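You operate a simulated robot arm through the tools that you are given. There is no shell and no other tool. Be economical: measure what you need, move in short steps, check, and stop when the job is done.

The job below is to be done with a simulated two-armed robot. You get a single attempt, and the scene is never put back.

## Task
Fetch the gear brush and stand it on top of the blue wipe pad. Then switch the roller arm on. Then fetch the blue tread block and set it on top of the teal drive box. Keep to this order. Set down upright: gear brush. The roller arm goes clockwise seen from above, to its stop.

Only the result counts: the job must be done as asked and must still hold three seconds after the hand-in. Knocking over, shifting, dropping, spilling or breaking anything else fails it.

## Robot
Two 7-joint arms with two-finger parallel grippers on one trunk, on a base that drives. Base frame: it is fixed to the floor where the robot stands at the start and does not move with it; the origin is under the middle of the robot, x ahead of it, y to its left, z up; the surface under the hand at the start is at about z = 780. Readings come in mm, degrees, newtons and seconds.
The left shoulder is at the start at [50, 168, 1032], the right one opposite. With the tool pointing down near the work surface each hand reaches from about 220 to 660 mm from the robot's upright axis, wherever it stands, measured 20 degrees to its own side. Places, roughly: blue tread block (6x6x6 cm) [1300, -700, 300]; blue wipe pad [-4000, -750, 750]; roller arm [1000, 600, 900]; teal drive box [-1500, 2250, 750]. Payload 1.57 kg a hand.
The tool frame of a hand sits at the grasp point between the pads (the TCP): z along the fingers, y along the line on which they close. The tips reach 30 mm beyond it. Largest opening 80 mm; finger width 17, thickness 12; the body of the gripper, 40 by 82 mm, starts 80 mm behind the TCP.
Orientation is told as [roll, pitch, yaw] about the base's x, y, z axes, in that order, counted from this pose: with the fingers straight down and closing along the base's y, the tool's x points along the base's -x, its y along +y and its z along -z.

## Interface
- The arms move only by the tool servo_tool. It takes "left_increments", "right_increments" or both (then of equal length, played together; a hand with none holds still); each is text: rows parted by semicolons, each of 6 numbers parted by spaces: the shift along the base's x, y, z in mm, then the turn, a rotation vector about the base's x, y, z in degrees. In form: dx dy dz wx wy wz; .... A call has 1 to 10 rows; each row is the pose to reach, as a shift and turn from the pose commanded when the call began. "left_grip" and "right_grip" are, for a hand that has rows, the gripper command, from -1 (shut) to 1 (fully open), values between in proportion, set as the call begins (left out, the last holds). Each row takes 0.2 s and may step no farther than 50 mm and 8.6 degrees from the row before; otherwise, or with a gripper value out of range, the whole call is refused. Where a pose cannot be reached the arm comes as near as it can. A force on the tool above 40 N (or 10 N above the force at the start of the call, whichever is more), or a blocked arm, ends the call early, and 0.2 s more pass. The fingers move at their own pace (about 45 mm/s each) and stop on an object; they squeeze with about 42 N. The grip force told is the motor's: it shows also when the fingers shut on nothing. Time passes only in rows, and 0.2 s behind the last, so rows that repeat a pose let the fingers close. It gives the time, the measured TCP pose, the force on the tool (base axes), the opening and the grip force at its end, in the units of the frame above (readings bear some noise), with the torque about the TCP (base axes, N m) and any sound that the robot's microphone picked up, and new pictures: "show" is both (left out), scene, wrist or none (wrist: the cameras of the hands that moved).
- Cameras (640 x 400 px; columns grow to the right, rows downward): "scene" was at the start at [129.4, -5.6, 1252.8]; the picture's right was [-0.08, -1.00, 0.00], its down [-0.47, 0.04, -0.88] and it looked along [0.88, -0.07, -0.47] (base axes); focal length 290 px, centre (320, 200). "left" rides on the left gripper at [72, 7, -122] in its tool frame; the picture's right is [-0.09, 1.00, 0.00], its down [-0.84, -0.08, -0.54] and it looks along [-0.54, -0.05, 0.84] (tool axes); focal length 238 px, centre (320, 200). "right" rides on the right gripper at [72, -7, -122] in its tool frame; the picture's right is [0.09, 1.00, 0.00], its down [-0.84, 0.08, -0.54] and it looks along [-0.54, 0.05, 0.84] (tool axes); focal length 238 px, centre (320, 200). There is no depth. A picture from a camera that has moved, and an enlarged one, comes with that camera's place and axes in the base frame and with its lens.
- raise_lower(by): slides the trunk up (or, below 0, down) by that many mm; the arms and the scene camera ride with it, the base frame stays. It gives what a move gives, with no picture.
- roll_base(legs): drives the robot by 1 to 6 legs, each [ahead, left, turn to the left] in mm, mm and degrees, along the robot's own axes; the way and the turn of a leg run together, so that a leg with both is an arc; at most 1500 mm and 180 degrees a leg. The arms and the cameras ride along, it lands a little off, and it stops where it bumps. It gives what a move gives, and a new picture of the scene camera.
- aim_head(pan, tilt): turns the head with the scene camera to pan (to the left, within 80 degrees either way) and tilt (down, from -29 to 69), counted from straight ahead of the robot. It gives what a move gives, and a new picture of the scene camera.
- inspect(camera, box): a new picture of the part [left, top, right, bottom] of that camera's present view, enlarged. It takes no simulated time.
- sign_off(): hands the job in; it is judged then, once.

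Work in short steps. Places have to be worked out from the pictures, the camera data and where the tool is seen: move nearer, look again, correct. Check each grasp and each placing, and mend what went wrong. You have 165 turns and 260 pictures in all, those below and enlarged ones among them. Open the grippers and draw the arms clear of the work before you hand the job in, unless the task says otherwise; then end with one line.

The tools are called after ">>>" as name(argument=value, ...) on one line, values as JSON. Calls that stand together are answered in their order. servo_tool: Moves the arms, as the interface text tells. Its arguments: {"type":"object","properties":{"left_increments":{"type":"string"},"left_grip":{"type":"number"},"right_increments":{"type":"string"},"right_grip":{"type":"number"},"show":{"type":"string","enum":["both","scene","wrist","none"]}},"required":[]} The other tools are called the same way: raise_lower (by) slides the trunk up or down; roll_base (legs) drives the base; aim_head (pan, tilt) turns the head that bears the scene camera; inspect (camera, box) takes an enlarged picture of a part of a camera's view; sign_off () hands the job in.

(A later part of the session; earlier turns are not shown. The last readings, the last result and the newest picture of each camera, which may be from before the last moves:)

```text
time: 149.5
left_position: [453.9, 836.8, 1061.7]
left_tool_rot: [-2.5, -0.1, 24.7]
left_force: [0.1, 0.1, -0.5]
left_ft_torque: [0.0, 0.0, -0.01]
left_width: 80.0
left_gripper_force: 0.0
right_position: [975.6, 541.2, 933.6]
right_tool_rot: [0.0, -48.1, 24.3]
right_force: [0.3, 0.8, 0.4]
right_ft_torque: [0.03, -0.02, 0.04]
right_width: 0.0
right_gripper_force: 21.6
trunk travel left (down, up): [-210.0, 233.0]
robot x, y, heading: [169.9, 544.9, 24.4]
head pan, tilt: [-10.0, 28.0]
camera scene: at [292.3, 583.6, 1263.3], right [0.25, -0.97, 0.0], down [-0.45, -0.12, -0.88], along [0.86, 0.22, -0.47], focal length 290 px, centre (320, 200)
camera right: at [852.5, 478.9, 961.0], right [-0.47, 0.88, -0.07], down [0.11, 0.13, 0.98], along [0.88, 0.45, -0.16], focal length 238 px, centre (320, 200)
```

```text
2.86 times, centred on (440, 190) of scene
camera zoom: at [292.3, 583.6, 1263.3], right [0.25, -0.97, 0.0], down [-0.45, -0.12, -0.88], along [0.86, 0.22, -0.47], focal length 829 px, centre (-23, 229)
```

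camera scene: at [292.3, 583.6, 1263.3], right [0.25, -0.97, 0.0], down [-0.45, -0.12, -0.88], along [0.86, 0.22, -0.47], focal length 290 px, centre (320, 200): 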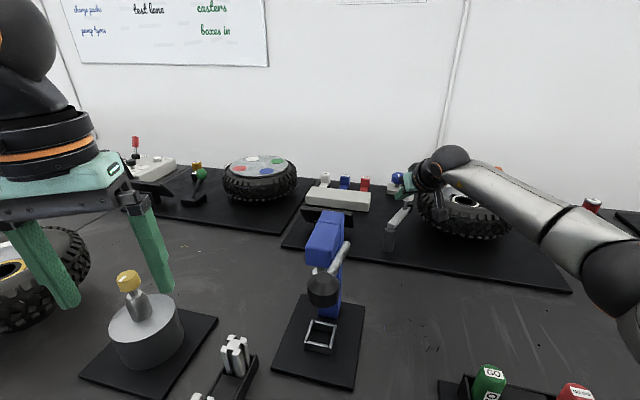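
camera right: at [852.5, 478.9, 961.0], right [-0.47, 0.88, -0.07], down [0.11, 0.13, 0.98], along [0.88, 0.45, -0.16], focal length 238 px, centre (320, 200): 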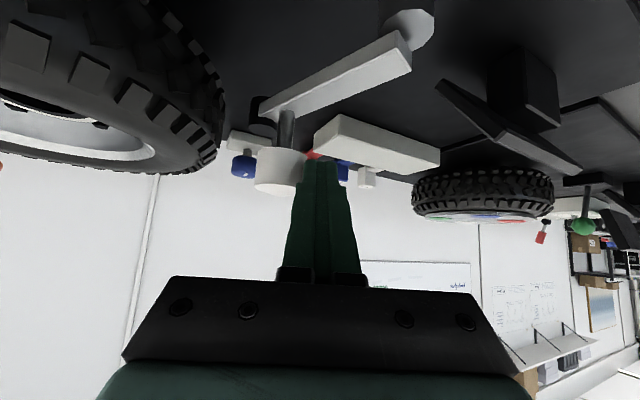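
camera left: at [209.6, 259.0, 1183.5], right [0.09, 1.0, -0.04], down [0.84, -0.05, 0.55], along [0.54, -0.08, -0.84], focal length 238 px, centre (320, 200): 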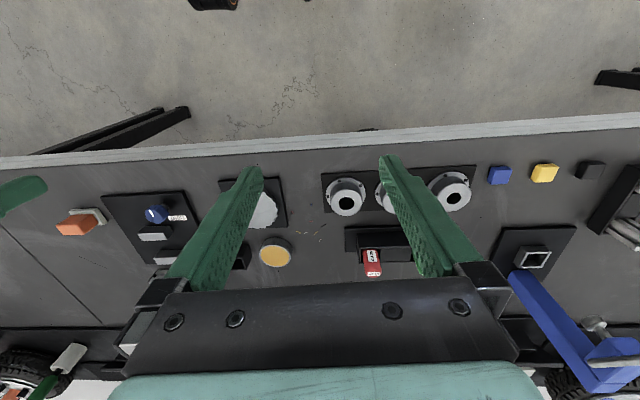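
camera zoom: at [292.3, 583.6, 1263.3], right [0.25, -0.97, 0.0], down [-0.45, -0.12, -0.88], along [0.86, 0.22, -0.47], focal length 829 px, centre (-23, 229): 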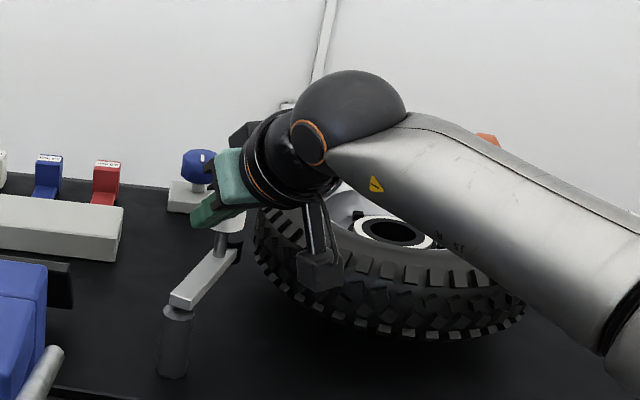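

The bar has turned ~25° with no stop yet. I continue, yawing the tool a little so that the wrist camera stays clear of the tyre.

>>> servo_tool(right_increments="0 0 0 0 0 -7; 0 0 0 0 0 -14; -3 -6 0 0 0 -14; -6 -12 0 0 0 -14; -9 -18 0 0 0 -14")

>>> inspect(camera="scene", box=[340, 120, 540, 260])

```text
time: 150.7
left_position: [455.2, 837.4, 1061.1]
left_tool_rot: [-2.5, -0.1, 24.7]
left_force: [0.7, 0.5, -0.7]
left_ft_torque: [0.03, 0.0, -0.03]
left_width: 80.0
left_gripper_force: 0.0
right_position: [966.9, 526.2, 935.0]
right_tool_rot: [0.2, -48.3, 10.4]
right_force: [3.5, 6.9, 0.5]
right_ft_torque: [0.12, -0.09, 0.18]
right_width: 0.2
right_gripper_force: 20.7
trunk travel left (down, up): [-210.0, 233.0]
robot x, y, heading: [170.4, 544.1, 24.3]
head pan, tilt: [-10.0, 28.0]
camera scene: at [292.9, 584.6, 1263.2], right [0.25, -0.97, 0.0], down [-0.46, -0.12, -0.88], along [0.86, 0.22, -0.47], focal length 290 px, centre (320, 200)
camera right: at [832.2, 494.0, 961.4], right [-0.24, 0.97, -0.07], down [0.14, 0.1, 0.99], along [0.96, 0.23, -0.16], focal length 238 px, centre (320, 200)
```

scene: 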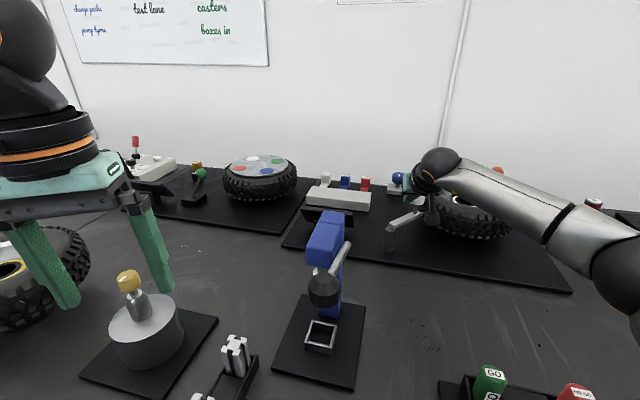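
right: 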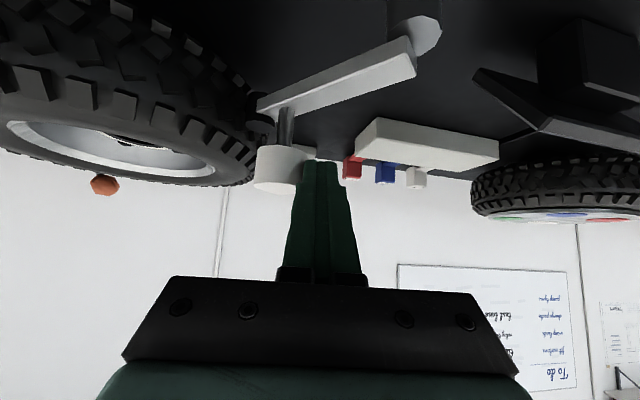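

```text
2.86 times, centred on (440, 190) of scene
camera zoom: at [292.9, 584.6, 1263.2], right [0.25, -0.97, 0.0], down [-0.46, -0.12, -0.88], along [0.86, 0.22, -0.47], focal length 829 px, centre (-23, 229)
```

zoom: 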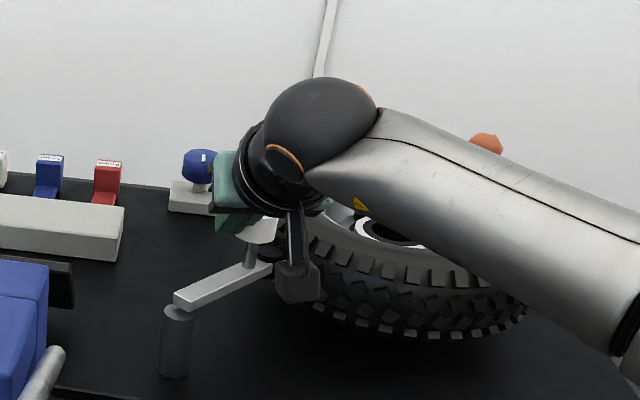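

Reaction force 7 N appears; the black roller has come to the tyre. I push a few mm more to seat it at its stop.

>>> servo_tool(right_increments="-1 -2 0 0 0 0; -2 -4 0 0 0 0; -3 -7 0 0 0 0; -3 -7 0 0 0 0")

```text
time: 151.7
left_position: [454.9, 838.9, 1060.6]
left_tool_rot: [-2.6, 0.0, 24.7]
left_force: [0.4, 0.2, -0.1]
left_ft_torque: [0.02, 0.02, 0.05]
left_width: 79.8
left_gripper_force: 0.1
right_position: [963.7, 524.0, 934.1]
right_tool_rot: [0.2, -48.5, 10.8]
right_force: [10.0, 22.8, 1.7]
right_ft_torque: [0.33, -0.23, 0.69]
right_width: 0.0
right_gripper_force: 21.3
trunk travel left (down, up): [-210.0, 233.0]
robot x, y, heading: [171.0, 543.2, 24.5]
head pan, tilt: [-10.0, 28.0]
camera scene: at [293.2, 586.2, 1263.1], right [0.25, -0.97, 0.0], down [-0.46, -0.12, -0.88], along [0.85, 0.22, -0.47], focal length 290 px, centre (320, 200)
camera right: at [829.5, 491.2, 960.8], right [-0.25, 0.97, -0.07], down [0.13, 0.1, 0.99], along [0.96, 0.24, -0.15], focal length 238 px, centre (320, 200)
```

scene: 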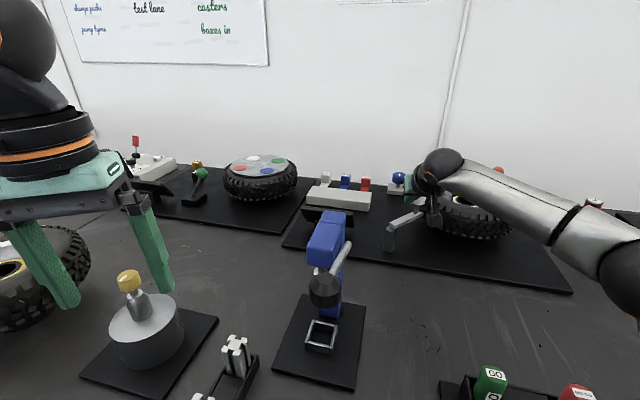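
right: 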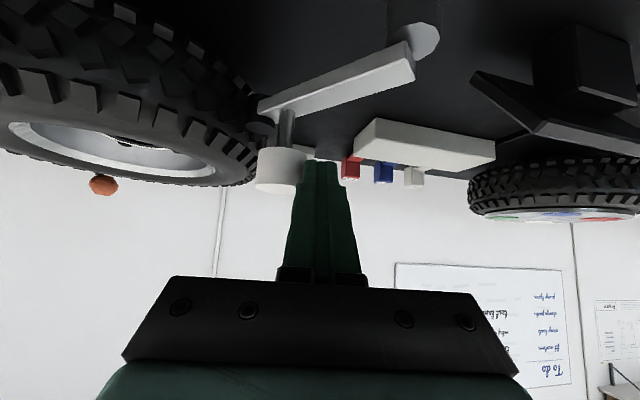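

Firm stop (25 N, no further motion). I release the push, rise, and retract the right arm the way it came.

>>> servo_tool(right_increments="3 10 0 0 0 0; 3 22 5 0 0 0; 0 22 40 0 0 0; -20 18 80 0 0 0; -60 5 110 0 0 0; -100 -8 130 0 0 0; -140 -20 130 0 0 0; -170 -30 130 0 0 0")

>>> inspect(camera="scene", box=[340, 120, 540, 260])

```text
refused: row 5 steps farther than a row can; nothing moved
```

```text
2.86 times, centred on (440, 190) of scene
camera zoom: at [293.2, 586.2, 1263.1], right [0.25, -0.97, 0.0], down [-0.46, -0.12, -0.88], along [0.85, 0.22, -0.47], focal length 829 px, centre (-23, 229)
```

zoom: 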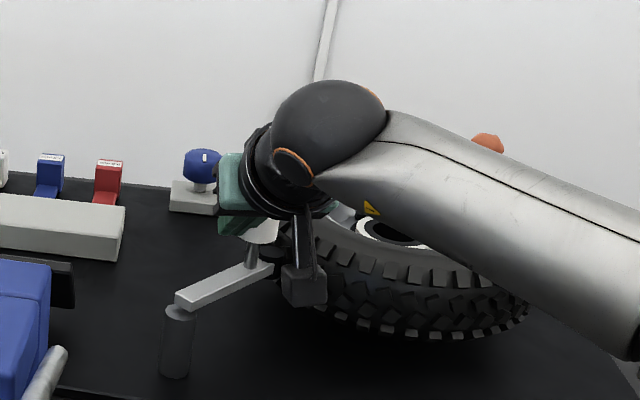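

One step was too long; I split it.

>>> servo_tool(right_increments="3 10 0 0 0 0; 3 22 5 0 0 0; 0 22 40 0 0 0; -20 18 75 0 0 0; -50 8 100 0 0 0; -85 -5 120 0 0 0; -120 -18 130 0 0 0; -160 -28 130 0 0 0")

>>> inspect(camera="scene", box=[340, 120, 540, 260])

```text
time: 153.5
left_position: [453.7, 836.2, 1061.6]
left_tool_rot: [-2.6, -0.1, 24.7]
left_force: [-0.2, 0.2, -0.5]
left_ft_torque: [0.03, 0.01, 0.02]
left_width: 80.0
left_gripper_force: 0.0
right_position: [804.2, 487.9, 1063.8]
right_tool_rot: [0.1, -48.2, 10.3]
right_force: [0.6, 0.0, 0.6]
right_ft_torque: [0.0, 0.01, 0.01]
right_width: 0.3
right_gripper_force: 20.9
trunk travel left (down, up): [-210.0, 233.0]
robot x, y, heading: [169.5, 542.8, 24.6]
head pan, tilt: [-10.0, 28.0]
camera scene: at [292.2, 583.5, 1263.3], right [0.25, -0.97, 0.0], down [-0.45, -0.12, -0.88], along [0.86, 0.22, -0.47], focal length 290 px, centre (320, 200)
camera right: at [669.2, 457.1, 1090.1], right [-0.24, 0.97, -0.07], down [0.14, 0.1, 0.98], along [0.96, 0.22, -0.16], focal length 238 px, centre (320, 200)
```

scene: 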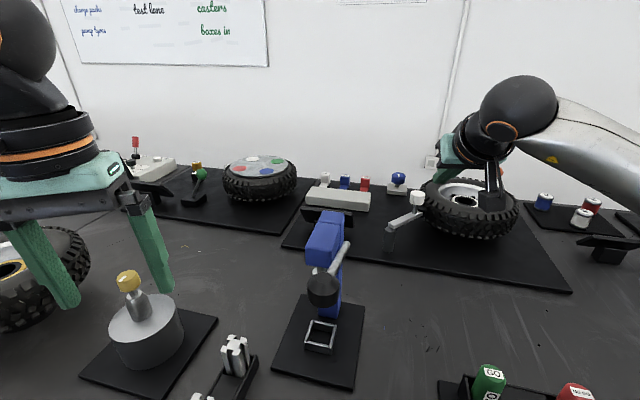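
right: 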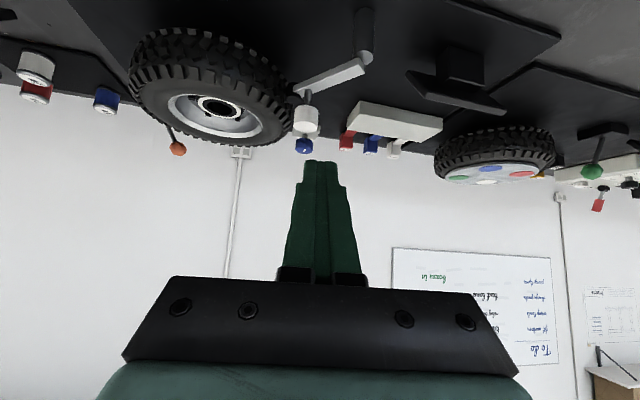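

```text
2.86 times, centred on (440, 190) of scene
camera zoom: at [292.2, 583.5, 1263.3], right [0.25, -0.97, 0.0], down [-0.45, -0.12, -0.88], along [0.86, 0.22, -0.47], focal length 829 px, centre (-23, 229)
```

zoom: 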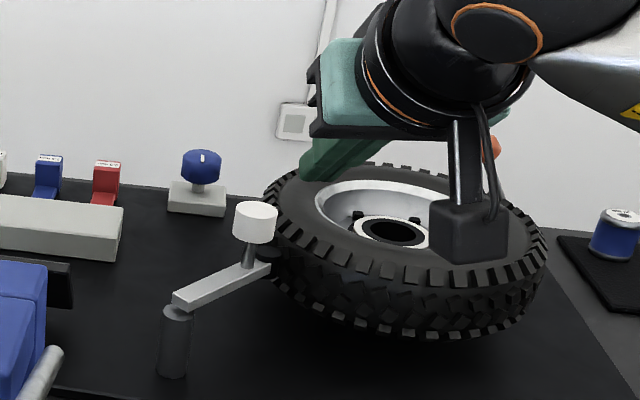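

The roller arm stays engaged against the tyre. I fold the right arm and then back out the way I came.

>>> servo_tool(right_increments="-38 -8 0 -1.3 6.8 0; -76 -17 0 -2.6 13.6 0; -112 -26 0 -3.8 20.3 0; -148 -36 0 -5.1 27.1 0; -184 -46 0 -6.4 33.9 0; -220 -58 0 -7.6 40.7 0; -254 -69 0 -8.8 47.2 0; -254 -69 0 -8.8 47.2 0", show="none")

>>> roll_base(legs=[[-150, 115, 0], [-150, 60, 0], [0, 0, -24.5]])

>>> aim_head(pan=0, tilt=22)

```text
time: 155.3
left_position: [453.9, 837.9, 1060.8]
left_tool_rot: [-2.5, -0.1, 24.6]
left_force: [0.1, 0.8, -0.2]
left_ft_torque: [-0.03, 0.03, 0.02]
left_width: 80.4
left_gripper_force: 0.1
right_position: [549.2, 419.1, 1064.9]
right_tool_rot: [-0.2, 0.0, 10.4]
right_force: [0.9, 0.2, -0.7]
right_ft_torque: [-0.01, -0.01, -0.02]
right_width: 0.0
right_gripper_force: 21.6
trunk travel left (down, up): [-210.0, 233.0]
robot x, y, heading: [168.5, 545.2, 24.6]
head pan, tilt: [-10.0, 28.0]
```

```text
time: 159.2
left_position: [203.3, 725.9, 1062.4]
left_tool_rot: [-2.5, -0.1, 0.1]
left_force: [-0.2, 0.3, 0.3]
left_ft_torque: [-0.01, 0.01, 0.02]
left_width: 80.0
left_gripper_force: 0.1
right_position: [118.3, 306.0, 1065.2]
right_tool_rot: [-0.3, -0.1, -14.2]
right_force: [1.3, 0.2, 0.4]
right_ft_torque: [0.01, 0.02, 0.0]
right_width: 0.1
right_gripper_force: 21.3
trunk travel left (down, up): [-210.0, 233.0]
robot x, y, heading: [-178.4, 580.2, -0.1]
head pan, tilt: [-10.0, 28.0]
camera scene: at [-49.9, 562.7, 1263.2], right [-0.18, -0.98, 0.0], down [-0.46, 0.08, -0.88], along [0.87, -0.16, -0.47], focal length 290 px, centre (320, 200)
```

scene: 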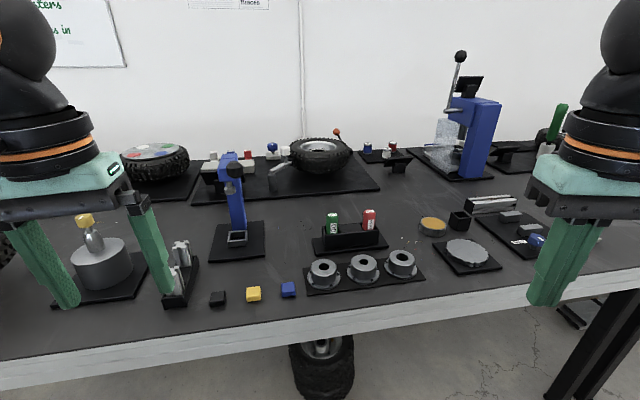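

```text
time: 159.9
left_position: [203.8, 725.5, 1062.7]
left_tool_rot: [-2.6, -0.1, 0.1]
left_force: [0.1, -0.7, -0.4]
left_ft_torque: [-0.06, 0.0, -0.03]
left_width: 79.9
left_gripper_force: 0.0
right_position: [117.3, 306.7, 1065.9]
right_tool_rot: [-0.2, -0.1, -14.3]
right_force: [0.5, 0.2, -0.4]
right_ft_torque: [-0.02, -0.03, -0.03]
right_width: 0.0
right_gripper_force: 21.4
trunk travel left (down, up): [-210.0, 233.0]
robot x, y, heading: [-181.8, 580.2, -0.1]
head pan, tilt: [0.0, 22.0]
camera scene: at [-46.9, 578.6, 1272.9], right [0.0, -1.0, 0.0], down [-0.37, 0.0, -0.93], along [0.93, 0.0, -0.37], focal length 290 px, centre (320, 200)
```

scene: 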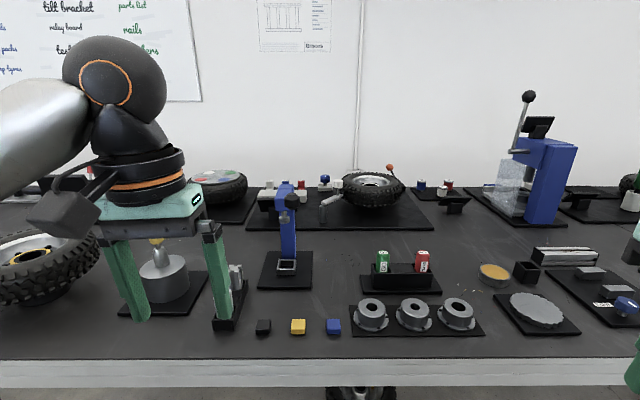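

All intact. Now to the tread block near (1300, −700, 300). I drive right along the bench, and look toward it.

>>> roll_base(legs=[[0, -700, 0]])

>>> aim_head(pan=-25, tilt=35)

>>> aim_head(pan=-70, tilt=30)

```text
time: 166.4
left_position: [198.9, 36.1, 1062.5]
left_tool_rot: [-2.5, -0.1, -0.3]
left_force: [-0.4, -0.1, -0.3]
left_ft_torque: [-0.01, 0.03, -0.02]
left_width: 79.9
left_gripper_force: 0.0
right_position: [110.2, -383.0, 1065.6]
right_tool_rot: [-0.2, -0.1, -14.7]
right_force: [0.1, 0.2, -0.3]
right_ft_torque: [-0.01, 0.04, 0.0]
right_width: 0.0
right_gripper_force: 21.3
trunk travel left (down, up): [-210.0, 233.0]
robot x, y, heading: [-182.0, -109.3, -0.7]
head pan, tilt: [0.0, 22.0]
camera scene: at [-52.6, -109.9, 1272.9], right [-0.01, -1.0, 0.0], down [-0.37, 0.0, -0.93], along [0.93, -0.01, -0.37], focal length 290 px, centre (320, 200)
```

scene: 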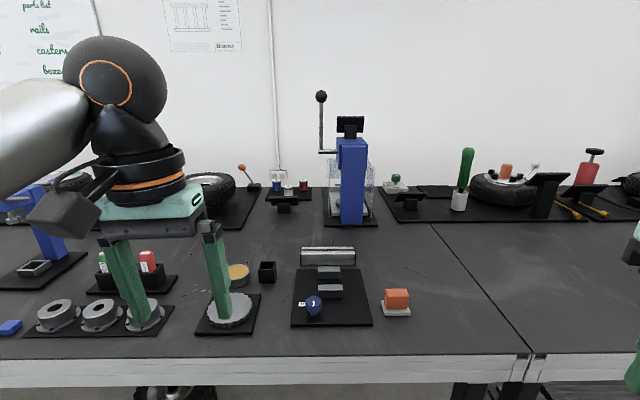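

```text
time: 167.3
left_position: [198.5, 36.1, 1062.2]
left_tool_rot: [-2.5, -0.1, -0.4]
left_force: [-0.4, -0.8, 0.3]
left_ft_torque: [0.0, 0.0, -0.02]
left_width: 79.8
left_gripper_force: 0.0
right_position: [109.2, -382.9, 1065.3]
right_tool_rot: [-0.2, -0.2, -14.6]
right_force: [-0.2, 0.2, -0.1]
right_ft_torque: [0.01, 0.03, 0.01]
right_width: 0.0
right_gripper_force: 21.3
trunk travel left (down, up): [-210.0, 233.0]
robot x, y, heading: [-184.8, -109.4, -0.8]
head pan, tilt: [-25.0, 35.0]
camera scene: at [-66.0, -146.8, 1252.3], right [-0.43, -0.9, 0.0], down [-0.52, 0.25, -0.82], along [0.74, -0.36, -0.57], focal length 290 px, centre (320, 200)
```

scene: 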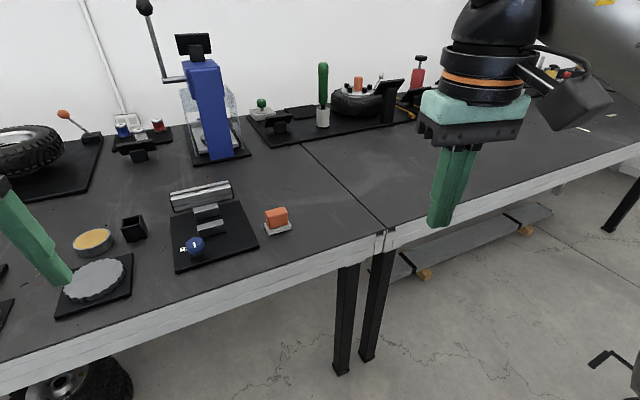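

```text
time: 168.4
left_position: [199.0, 35.6, 1062.1]
left_tool_rot: [-2.5, -0.1, -0.4]
left_force: [0.9, 0.6, 0.5]
left_ft_torque: [0.01, -0.03, 0.0]
left_width: 80.1
left_gripper_force: 0.0
right_position: [110.7, -383.6, 1064.6]
right_tool_rot: [-0.3, -0.2, -14.5]
right_force: [-0.2, 0.1, -0.2]
right_ft_torque: [-0.03, 0.01, 0.0]
right_width: 0.0
right_gripper_force: 21.1
trunk travel left (down, up): [-210.0, 233.0]
robot x, y, heading: [-183.1, -111.4, -0.6]
head pan, tilt: [-70.0, 30.0]
camera scene: at [-115.5, -194.0, 1260.1], right [-0.94, -0.33, 0.0], down [-0.17, 0.47, -0.87], along [0.29, -0.82, -0.5], focal length 290 px, centre (320, 200)
```

scene: 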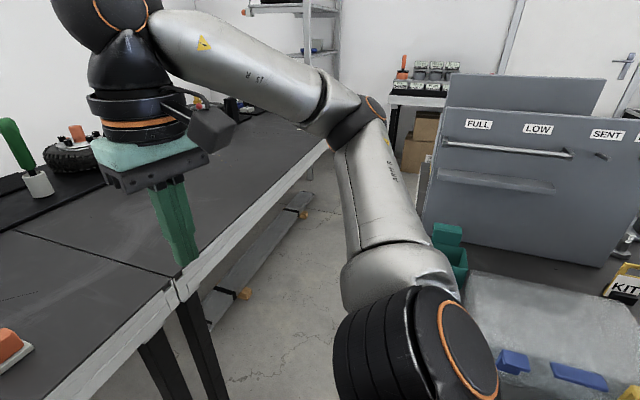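

The block should be under or behind the right-hand bench, low down. I go back in the aisle, lower the trunk and look beneath the bench from afar.

>>> roll_base(legs=[[-900, 200, 0]])

>>> raise_lower(by=-205)

>>> aim_head(pan=-16, tilt=15)

```text
time: 173.3
left_position: [-704.1, 244.0, 1061.7]
left_tool_rot: [-2.6, -0.1, -0.6]
left_force: [-0.3, -0.4, 0.2]
left_ft_torque: [0.0, -0.01, 0.01]
left_width: 79.7
left_gripper_force: 0.1
right_position: [-795.7, -173.6, 1065.2]
right_tool_rot: [-0.2, -0.1, -14.9]
right_force: [-0.7, 0.6, 0.9]
right_ft_torque: [0.01, 0.01, -0.02]
right_width: 0.0
right_gripper_force: 20.9
trunk travel left (down, up): [-210.0, 233.0]
robot x, y, heading: [-1085.0, 100.6, -1.0]
head pan, tilt: [-70.0, 30.0]
camera scene: at [-1020.1, 16.6, 1260.1], right [-0.95, -0.33, 0.0], down [-0.16, 0.47, -0.87], along [0.28, -0.82, -0.5], focal length 290 px, centre (320, 200)
```

scene: 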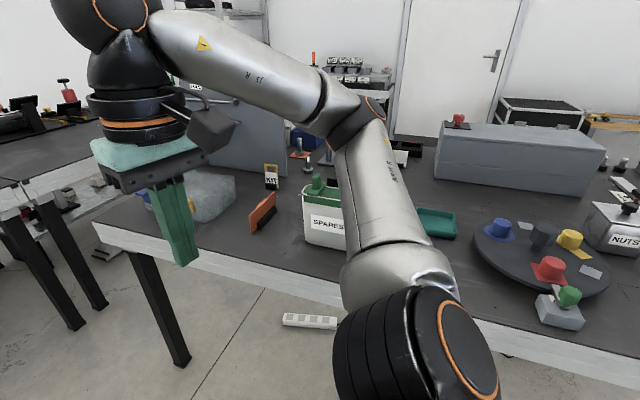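

```text
time: 175.5
left_position: [-704.4, 243.9, 858.5]
left_tool_rot: [-2.5, -0.1, -0.6]
left_force: [-0.8, 0.1, -0.6]
left_ft_torque: [-0.02, 0.03, 0.01]
left_width: 80.0
left_gripper_force: 0.0
right_position: [-794.8, -173.2, 860.4]
right_tool_rot: [-0.2, -0.2, -14.9]
right_force: [-0.5, 0.9, -0.6]
right_ft_torque: [0.0, -0.01, 0.02]
right_width: 0.0
right_gripper_force: 21.5
trunk travel left (down, up): [-5.0, 438.0]
robot x, y, heading: [-1087.2, 98.9, -1.0]
head pan, tilt: [-70.0, 30.0]
```

```text
time: 176.7
left_position: [-703.5, 242.9, 856.8]
left_tool_rot: [-2.4, -0.1, -0.7]
left_force: [0.7, 0.6, 0.7]
left_ft_torque: [-0.02, 0.03, -0.01]
left_width: 80.1
left_gripper_force: 0.0
right_position: [-796.3, -173.4, 860.9]
right_tool_rot: [-0.1, -0.2, -15.0]
right_force: [0.2, -0.3, -0.2]
right_ft_torque: [-0.01, 0.01, -0.04]
right_width: 0.2
right_gripper_force: 21.3
trunk travel left (down, up): [-5.0, 438.0]
robot x, y, heading: [-1090.0, 102.8, -1.1]
head pan, tilt: [-16.0, 15.0]
camera scene: at [-960.1, 74.7, 1079.3], right [-0.29, -0.96, 0.0], down [-0.25, 0.08, -0.97], along [0.92, -0.28, -0.26], focal length 290 px, centre (320, 200)
```

scene: 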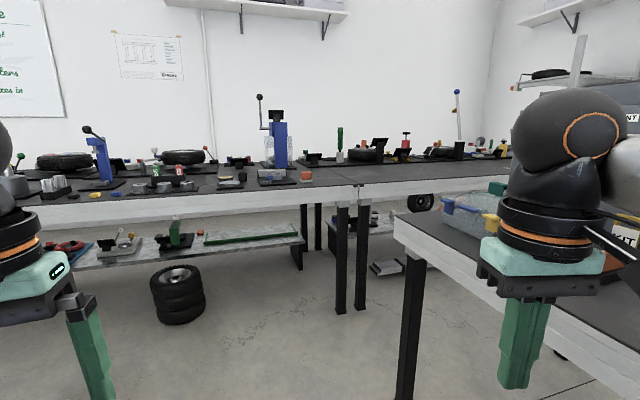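

Shelves with items run under the benches. I zoom in on the right-hand one.

>>> inspect(camera="scene", box=[300, 180, 460, 290])

>>> inspect(camera="scene", box=[30, 190, 310, 330])

```text
3.64 times, centred on (380, 235) of scene
camera zoom: at [-960.1, 74.7, 1079.3], right [-0.29, -0.96, 0.0], down [-0.25, 0.08, -0.97], along [0.92, -0.28, -0.26], focal length 1055 px, centre (102, 73)
```

zoom: 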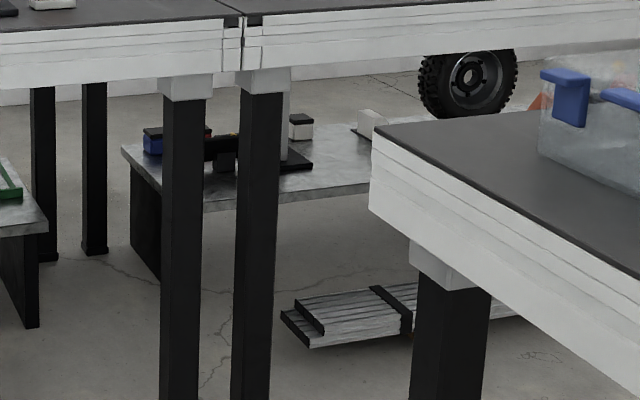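

```text
2.29 times, centred on (170, 260) of scene
camera zoom: at [-960.1, 74.7, 1079.3], right [-0.29, -0.96, 0.0], down [-0.25, 0.08, -0.97], along [0.92, -0.28, -0.26], focal length 663 px, centre (663, 63)
```

zoom: 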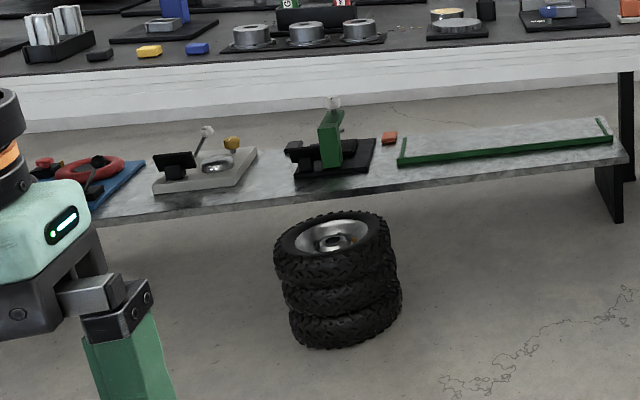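

A blue block with a dark top sits on the low shelf at zoom (152,140). To fix its depth I take a second view from farther left.

>>> roll_base(legs=[[0, 400, 0]])

>>> inspect(camera="scene", box=[300, 180, 500, 310])

```text
time: 180.8
left_position: [-696.2, 644.3, 857.6]
left_tool_rot: [-2.5, -0.1, -0.8]
left_force: [0.3, 0.3, -0.4]
left_ft_torque: [0.02, 0.02, 0.0]
left_width: 80.2
left_gripper_force: 0.1
right_position: [-788.3, 226.9, 858.8]
right_tool_rot: [-0.1, -0.2, -15.1]
right_force: [0.6, 0.0, 0.1]
right_ft_torque: [-0.02, 0.0, 0.04]
right_width: 0.0
right_gripper_force: 21.0
trunk travel left (down, up): [-5.0, 438.0]
robot x, y, heading: [-1080.5, 499.4, -1.3]
head pan, tilt: [-16.0, 15.0]
camera scene: at [-952.8, 475.7, 1079.3], right [-0.29, -0.96, 0.0], down [-0.25, 0.08, -0.97], along [0.92, -0.28, -0.26], focal length 290 px, centre (320, 200)
```

scene: 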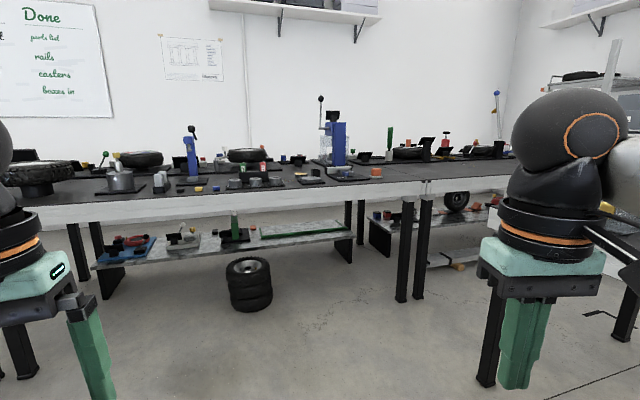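

```text
3.08 times, centred on (400, 245) of scene
camera zoom: at [-952.8, 475.7, 1079.3], right [-0.29, -0.96, 0.0], down [-0.25, 0.08, -0.97], along [0.92, -0.28, -0.26], focal length 893 px, centre (74, 62)
```

zoom: 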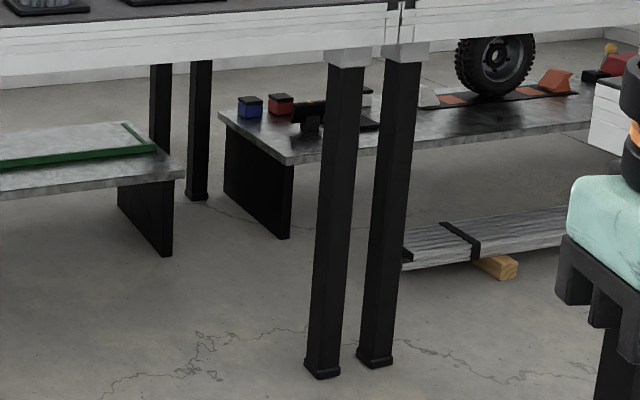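

Triangulated: the blue tread block stands at about (1140, −680, 310) on a shelf, near the shelf's back side. The floor visible beyond shows the wall is at x≈2500, so there is a passage behind the bench; I must get around. I'll check the left end of the bench row.

>>> raise_lower(by=205)

>>> roll_base(legs=[[830, -150, 0], [0, 0, 91]])

>>> aim_head(pan=-12, tilt=8)

```text
time: 183.0
left_position: [-697.0, 645.8, 1061.4]
left_tool_rot: [-2.5, -0.2, -0.8]
left_force: [0.3, 0.2, -0.2]
left_ft_torque: [-0.01, 0.0, 0.03]
left_width: 80.2
left_gripper_force: 0.1
right_position: [-789.0, 227.9, 1065.0]
right_tool_rot: [-0.2, -0.1, -15.1]
right_force: [0.0, -0.1, 0.6]
right_ft_torque: [0.0, -0.01, 0.0]
right_width: 0.2
right_gripper_force: 21.4
trunk travel left (down, up): [-210.0, 233.0]
robot x, y, heading: [-1079.6, 501.8, -1.1]
head pan, tilt: [-16.0, 15.0]
```

```text
time: 191.3
left_position: [-415.1, 720.3, 1062.9]
left_tool_rot: [-2.5, -0.1, 91.0]
left_force: [-0.1, 1.1, -0.2]
left_ft_torque: [0.02, -0.03, -0.01]
left_width: 80.1
left_gripper_force: 0.1
right_position: [5.0, 639.8, 1066.0]
right_tool_rot: [-0.1, -0.1, 76.6]
right_force: [0.5, -0.2, -0.6]
right_ft_torque: [0.01, 0.0, -0.01]
right_width: 0.0
right_gripper_force: 21.3
trunk travel left (down, up): [-210.0, 233.0]
robot x, y, heading: [-260.3, 339.8, 90.6]
head pan, tilt: [-16.0, 15.0]
camera scene: at [-238.2, 471.9, 1284.3], right [0.96, -0.27, 0.0], down [-0.07, -0.25, -0.97], along [0.26, 0.93, -0.26], focal length 290 px, centre (320, 200)
```

scene: 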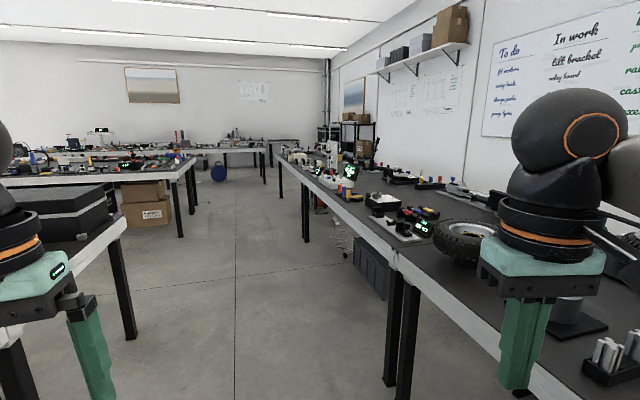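

```text
time: 192.0
left_position: [-417.3, 720.1, 1062.0]
left_tool_rot: [-2.5, -0.1, 90.9]
left_force: [1.1, -0.6, -0.2]
left_ft_torque: [0.02, 0.0, -0.01]
left_width: 79.9
left_gripper_force: 0.0
right_position: [4.2, 640.5, 1065.1]
right_tool_rot: [-0.2, -0.1, 76.6]
right_force: [0.4, -0.1, 0.6]
right_ft_torque: [0.02, 0.01, 0.02]
right_width: 0.1
right_gripper_force: 21.3
trunk travel left (down, up): [-210.0, 233.0]
robot x, y, heading: [-263.4, 339.9, 90.3]
head pan, tilt: [-12.0, 8.0]
camera scene: at [-244.7, 472.6, 1295.6], right [0.98, -0.2, 0.0], down [-0.03, -0.14, -0.99], along [0.2, 0.97, -0.14], focal length 290 px, centre (320, 200)
```

scene: 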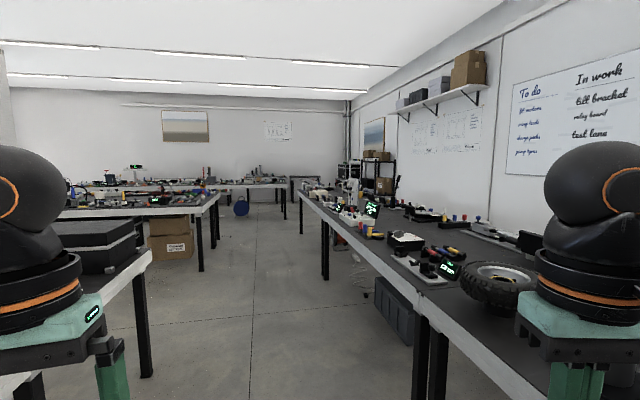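

The row ends at roughly y≈4600, with a passage beyond. I drive along the aisle (x≈−260) toward it.

>>> roll_base(legs=[[1450, 0, 0], [1450, 0, 0], [500, 0, 0]])

>>> aim_head(pan=-35, tilt=18)

```text
time: 208.7
left_position: [-428.9, 4153.4, 1062.0]
left_tool_rot: [-2.5, -0.2, 91.6]
left_force: [-0.5, 0.2, 0.5]
left_ft_torque: [-0.01, -0.01, -0.04]
left_width: 80.3
left_gripper_force: 0.0
right_position: [-8.4, 4076.9, 1065.8]
right_tool_rot: [-0.2, -0.1, 77.3]
right_force: [0.7, 0.7, 0.1]
right_ft_torque: [-0.02, 0.03, -0.04]
right_width: 0.0
right_gripper_force: 21.4
trunk travel left (down, up): [-210.0, 233.0]
robot x, y, heading: [-271.3, 3771.9, 91.1]
head pan, tilt: [-12.0, 8.0]
camera scene: at [-255.9, 3907.8, 1295.6], right [0.98, -0.19, 0.0], down [-0.03, -0.14, -0.99], along [0.19, 0.97, -0.14], focal length 290 px, centre (320, 200)
```

scene: 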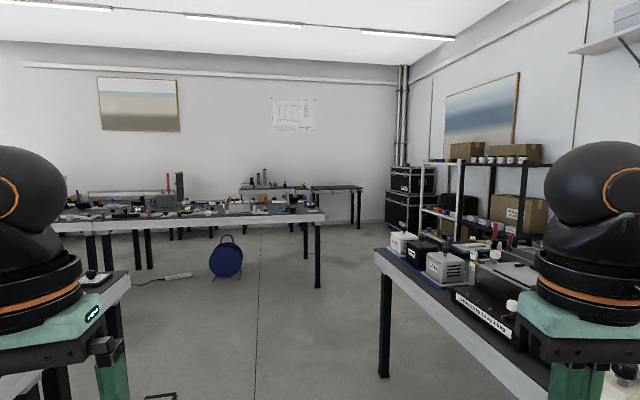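

```text
time: 209.6
left_position: [-428.8, 4151.8, 1062.3]
left_tool_rot: [-2.4, -0.1, 91.7]
left_force: [0.5, 0.5, -0.6]
left_ft_torque: [0.01, -0.01, 0.0]
left_width: 79.8
left_gripper_force: 0.1
right_position: [-8.0, 4078.0, 1065.4]
right_tool_rot: [-0.2, -0.1, 77.3]
right_force: [-0.2, -0.4, 0.3]
right_ft_torque: [-0.02, 0.0, -0.02]
right_width: 0.1
right_gripper_force: 21.9
trunk travel left (down, up): [-210.0, 233.0]
robot x, y, heading: [-268.7, 3775.0, 90.9]
head pan, tilt: [-35.0, 18.0]
camera scene: at [-221.3, 3894.2, 1279.4], right [0.83, -0.56, 0.0], down [-0.17, -0.26, -0.95], along [0.53, 0.79, -0.31], focal length 290 px, centre (320, 200)
```

scene: 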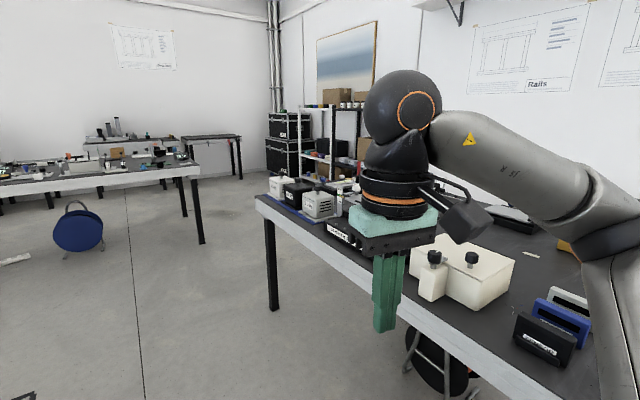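

The row's end is at y≈5360, with another bench from y≈6240 on the left. I go up to y≈5350, turn to face +x, and look at the passage.

>>> roll_base(legs=[[1450, 0, 0], [130, 0, 0], [0, 0, -91]])

>>> aim_head(pan=0, tilt=20)

```text
time: 221.4
left_position: [74.0, 5494.4, 1062.1]
left_tool_rot: [-2.5, -0.1, 1.3]
left_force: [0.2, 0.1, 0.1]
left_ft_torque: [0.02, 0.02, -0.01]
left_width: 80.1
left_gripper_force: 0.1
right_position: [-2.5, 5073.3, 1065.1]
right_tool_rot: [-0.1, -0.1, -13.0]
right_force: [0.1, -0.6, -0.6]
right_ft_torque: [-0.02, -0.01, 0.03]
right_width: 0.1
right_gripper_force: 21.5
trunk travel left (down, up): [-210.0, 233.0]
robot x, y, heading: [-307.1, 5340.1, 0.8]
head pan, tilt: [-35.0, 18.0]
camera scene: at [-188.5, 5287.3, 1279.4], right [-0.56, -0.83, 0.0], down [-0.26, 0.17, -0.95], along [0.79, -0.53, -0.31], focal length 290 px, centre (320, 200)
```

scene: 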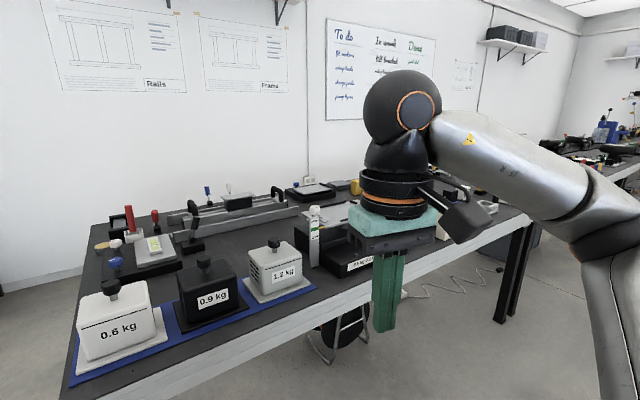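

```text
time: 222.5
left_position: [73.4, 5493.3, 1062.2]
left_tool_rot: [-2.5, -0.1, 1.3]
left_force: [-0.2, -0.5, 0.6]
left_ft_torque: [0.01, -0.01, 0.0]
left_width: 80.0
left_gripper_force: 0.0
right_position: [-3.6, 5073.5, 1064.8]
right_tool_rot: [-0.2, -0.1, -13.0]
right_force: [-1.6, 0.4, 0.2]
right_ft_torque: [-0.02, 0.02, 0.0]
right_width: 0.0
right_gripper_force: 21.1
trunk travel left (down, up): [-210.0, 233.0]
robot x, y, heading: [-305.1, 5337.9, 0.8]
head pan, tilt: [0.0, 20.0]
camera scene: at [-172.7, 5341.1, 1276.1], right [0.02, -1.0, 0.0], down [-0.34, -0.01, -0.94], along [0.94, 0.01, -0.34], focal length 290 px, centre (320, 200)
```

scene: 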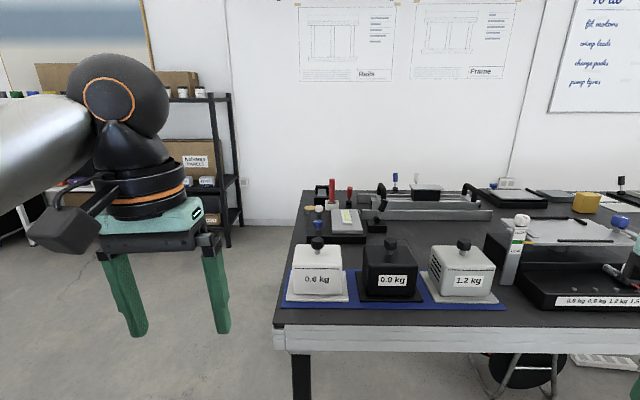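

The passage is clear: bench end at y≈5458, back edge x≈1336, wall x≈2650, a rack beyond (2107, 6170). I raise the trunk a bit and drive around the corner in steps.

>>> raise_lower(by=100)

>>> roll_base(legs=[[600, 500, 0], [700, 0, 0], [0, 0, -91], [0, 900, 0]])

>>> aim_head(pan=0, tilt=20)

```text
time: 223.8
left_position: [74.2, 5494.0, 1162.2]
left_tool_rot: [-2.5, -0.1, 1.3]
left_force: [0.1, -0.4, -0.2]
left_ft_torque: [0.0, 0.01, 0.0]
left_width: 80.0
left_gripper_force: 0.0
right_position: [-2.2, 5073.3, 1164.9]
right_tool_rot: [-0.2, -0.2, -13.0]
right_force: [-0.1, 0.0, 0.8]
right_ft_torque: [0.01, 0.01, 0.0]
right_width: 0.0
right_gripper_force: 21.2
trunk travel left (down, up): [-310.0, 133.0]
robot x, y, heading: [-304.2, 5336.3, 0.6]
head pan, tilt: [0.0, 20.0]
```

```text
time: 243.8
left_position: [2013.0, 5460.0, 1162.8]
left_tool_rot: [-2.5, -0.2, -91.1]
left_force: [-0.4, -0.2, 1.2]
left_ft_torque: [-0.01, 0.0, -0.01]
left_width: 80.2
left_gripper_force: 0.1
right_position: [1597.3, 5553.6, 1165.4]
right_tool_rot: [-0.2, -0.1, -105.2]
right_force: [0.4, -0.3, -0.3]
right_ft_torque: [0.01, -0.03, -0.03]
right_width: 0.0
right_gripper_force: 21.4
trunk travel left (down, up): [-310.0, 133.0]
robot x, y, heading: [1868.0, 5847.7, -91.4]
head pan, tilt: [0.0, 20.0]
camera scene: at [1867.4, 5714.0, 1376.1], right [-1.0, 0.02, 0.0], down [0.01, 0.34, -0.94], along [-0.02, -0.94, -0.34], focal length 290 px, centre (320, 200)
```

scene: 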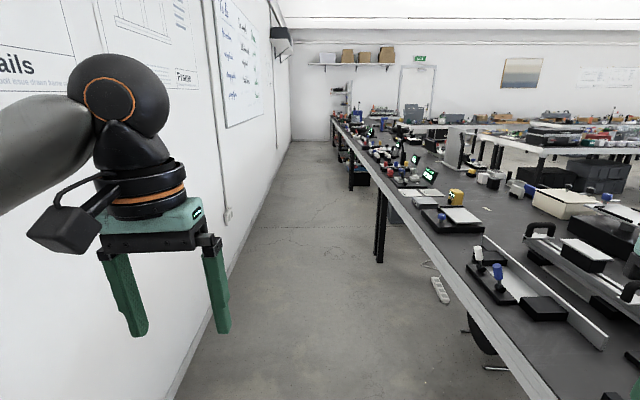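

```text
time: 244.4
left_position: [2012.6, 5461.7, 1161.9]
left_tool_rot: [-2.5, -0.1, -91.0]
left_force: [-0.3, -0.2, 0.2]
left_ft_torque: [-0.01, 0.03, -0.01]
left_width: 80.2
left_gripper_force: 0.0
right_position: [1596.8, 5553.5, 1165.9]
right_tool_rot: [-0.2, -0.2, -105.3]
right_force: [0.1, 1.0, -1.0]
right_ft_torque: [0.02, 0.01, -0.01]
right_width: 0.1
right_gripper_force: 21.4
trunk travel left (down, up): [-310.0, 133.0]
robot x, y, heading: [1872.7, 5844.6, -91.3]
head pan, tilt: [0.0, 20.0]
camera scene: at [1867.3, 5714.0, 1376.1], right [-1.0, 0.02, 0.0], down [0.01, 0.34, -0.94], along [-0.02, -0.94, -0.34], focal length 290 px, centre (320, 200)
```

scene: 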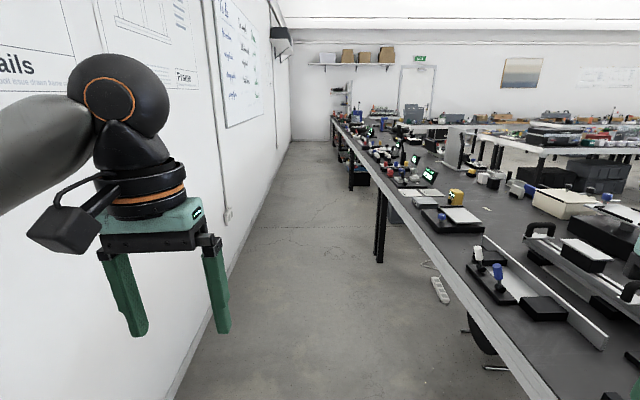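

Behind the bench the corridor (x≈1385–2534) is free down to the far wall. I straighten and drive along it.

>>> roll_base(legs=[[0, 60, 1.3], [1450, 0, 0], [1450, 0, 0], [1450, 0, 0]])

```text
time: 266.0
left_position: [2058.2, 1094.3, 1163.7]
left_tool_rot: [-2.5, 0.0, -90.1]
left_force: [0.5, -0.4, 0.2]
left_ft_torque: [0.01, 0.0, -0.01]
left_width: 80.1
left_gripper_force: 0.1
right_position: [1639.9, 1182.6, 1163.9]
right_tool_rot: [-0.1, -0.2, -104.5]
right_force: [0.0, 0.6, -0.2]
right_ft_torque: [0.0, 0.01, -0.01]
right_width: 0.1
right_gripper_force: 21.4
trunk travel left (down, up): [-310.0, 133.0]
robot x, y, heading: [1909.4, 1474.0, -90.3]
head pan, tilt: [0.0, 20.0]
camera scene: at [1909.2, 1345.6, 1376.1], right [-1.0, 0.01, 0.0], down [0.0, 0.34, -0.94], along [-0.01, -0.94, -0.34], focal length 290 px, centre (320, 200)
```

scene: 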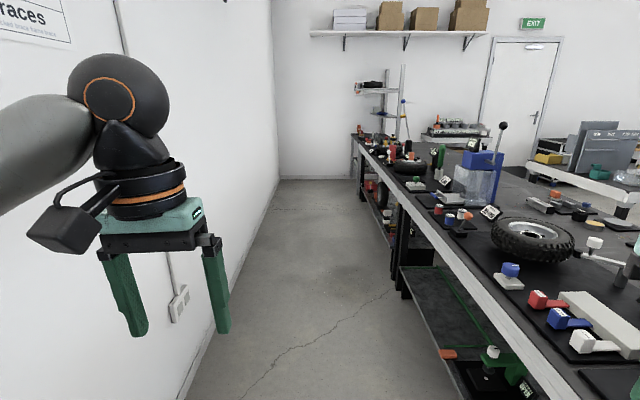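

I continue to y≈−650 and turn to face the shelf (−x).

>>> roll_base(legs=[[1450, 0, 0], [650, 0, 0], [0, 0, -90]])

>>> aim_head(pan=0, tilt=45)

```text
time: 280.3
left_position: [1514.4, -779.5, 1162.5]
left_tool_rot: [-2.5, -0.1, -179.1]
left_force: [0.4, 0.0, -0.8]
left_ft_torque: [0.01, 0.08, 0.02]
left_width: 80.1
left_gripper_force: 0.1
right_position: [1592.7, -359.3, 1165.7]
right_tool_rot: [-0.2, -0.1, 166.6]
right_force: [-0.8, -0.4, -0.6]
right_ft_torque: [0.04, -0.01, 0.01]
right_width: 0.0
right_gripper_force: 21.3
trunk travel left (down, up): [-310.0, 133.0]
robot x, y, heading: [1897.3, -628.5, -179.3]
head pan, tilt: [0.0, 20.0]
camera scene: at [1759.1, -625.1, 1376.1], right [-0.01, 1.0, 0.0], down [0.34, 0.0, -0.94], along [-0.94, -0.01, -0.34], focal length 290 px, centre (320, 200)
```

scene: 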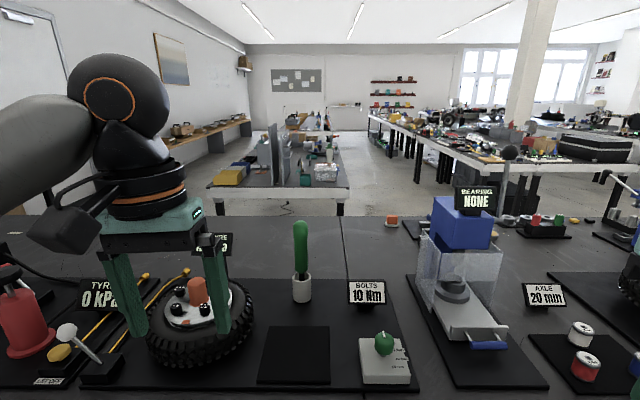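

```text
time: 281.1
left_position: [1514.4, -780.3, 1162.0]
left_tool_rot: [-2.5, -0.1, -179.2]
left_force: [0.3, -0.4, -0.3]
left_ft_torque: [-0.02, 0.01, -0.01]
left_width: 80.0
left_gripper_force: 0.1
right_position: [1594.3, -359.0, 1165.2]
right_tool_rot: [-0.2, -0.1, 166.7]
right_force: [0.6, 0.9, 1.0]
right_ft_torque: [0.01, -0.02, -0.01]
right_width: 0.0
right_gripper_force: 21.4
trunk travel left (down, up): [-310.0, 133.0]
robot x, y, heading: [1893.8, -628.2, -179.4]
head pan, tilt: [0.0, 45.0]
camera scene: at [1770.8, -625.1, 1337.5], right [-0.01, 1.0, 0.0], down [0.71, 0.01, -0.71], along [-0.71, -0.01, -0.71], focal length 290 px, centre (320, 200)
```

scene: 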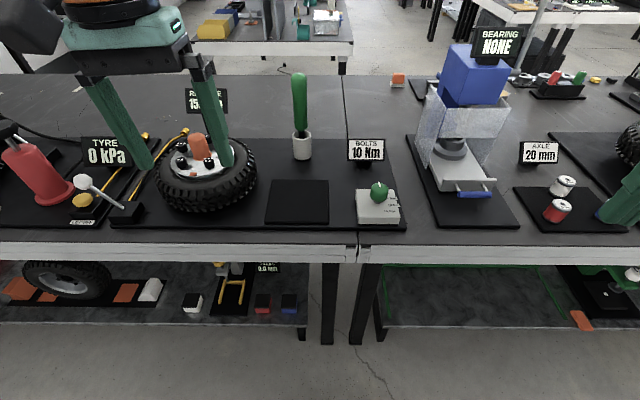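

The blue block is in view from behind: about (1275, −750, 300), red one beside it ~93 mm away. I lower the trunk, then bring the left hand down in front of the shelf.

>>> raise_lower(by=-305)

>>> servo_tool(left_increments="0 10 -45 0 0 0; 0 20 -90 0 0 0; 0 25 -135 0 6 0; 0 25 -180 0 13 0; 0 25 -220 0 20 0; 0 25 -260 0 27 0; 0 25 -300 0 34 0; 0 25 -330 0 40 0; 0 25 -330 0 40 0", left_grip=1)

```text
time: 284.2
left_position: [1514.6, -780.2, 857.2]
left_tool_rot: [-2.6, -0.1, -179.1]
left_force: [0.4, 1.4, 0.9]
left_ft_torque: [-0.01, -0.04, 0.01]
left_width: 80.0
left_gripper_force: 0.1
right_position: [1593.2, -360.2, 860.4]
right_tool_rot: [-0.2, -0.1, 166.5]
right_force: [-0.1, -0.3, 0.0]
right_ft_torque: [-0.01, -0.02, 0.01]
right_width: 0.0
right_gripper_force: 21.2
trunk travel left (down, up): [-5.0, 438.0]
robot x, y, heading: [1893.4, -623.2, -179.6]
head pan, tilt: [0.0, 45.0]
```

```text
time: 286.2
left_position: [1513.2, -757.3, 527.5]
left_tool_rot: [-3.3, -40.1, -178.8]
left_force: [0.6, -0.2, -1.1]
left_ft_torque: [0.01, -0.02, 0.02]
left_width: 80.0
left_gripper_force: 0.0
right_position: [1593.2, -358.8, 860.1]
right_tool_rot: [-0.2, -0.1, 166.6]
right_force: [-1.0, -0.4, -0.6]
right_ft_torque: [-0.02, 0.01, 0.01]
right_width: 0.1
right_gripper_force: 21.3
trunk travel left (down, up): [-5.0, 438.0]
robot x, y, heading: [1894.6, -627.5, -179.3]
head pan, tilt: [0.0, 45.0]
camera scene: at [1770.9, -625.1, 1032.5], right [-0.01, 1.0, 0.0], down [0.71, 0.01, -0.71], along [-0.71, -0.01, -0.71], focal length 290 px, centre (320, 200)
camera left: at [1649.4, -767.4, 574.0], right [-0.09, -1.0, 0.02], down [-0.29, 0.04, 0.96], along [-0.95, 0.08, -0.29], focal length 238 px, centre (320, 200)
```

scene: 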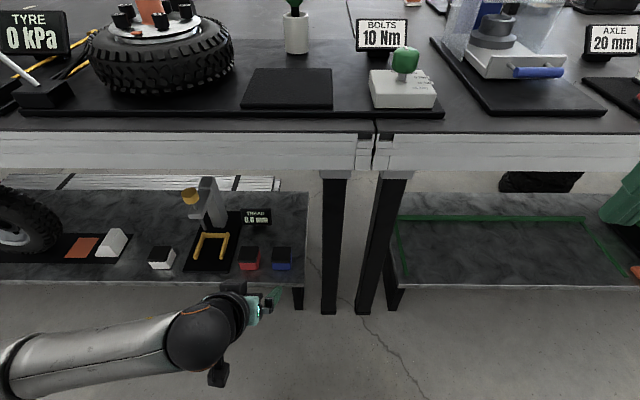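
left: 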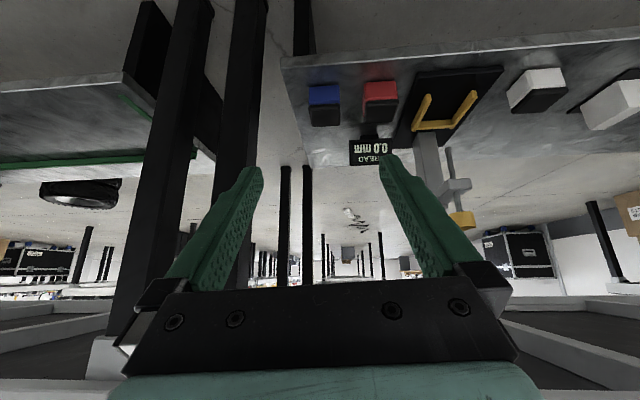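

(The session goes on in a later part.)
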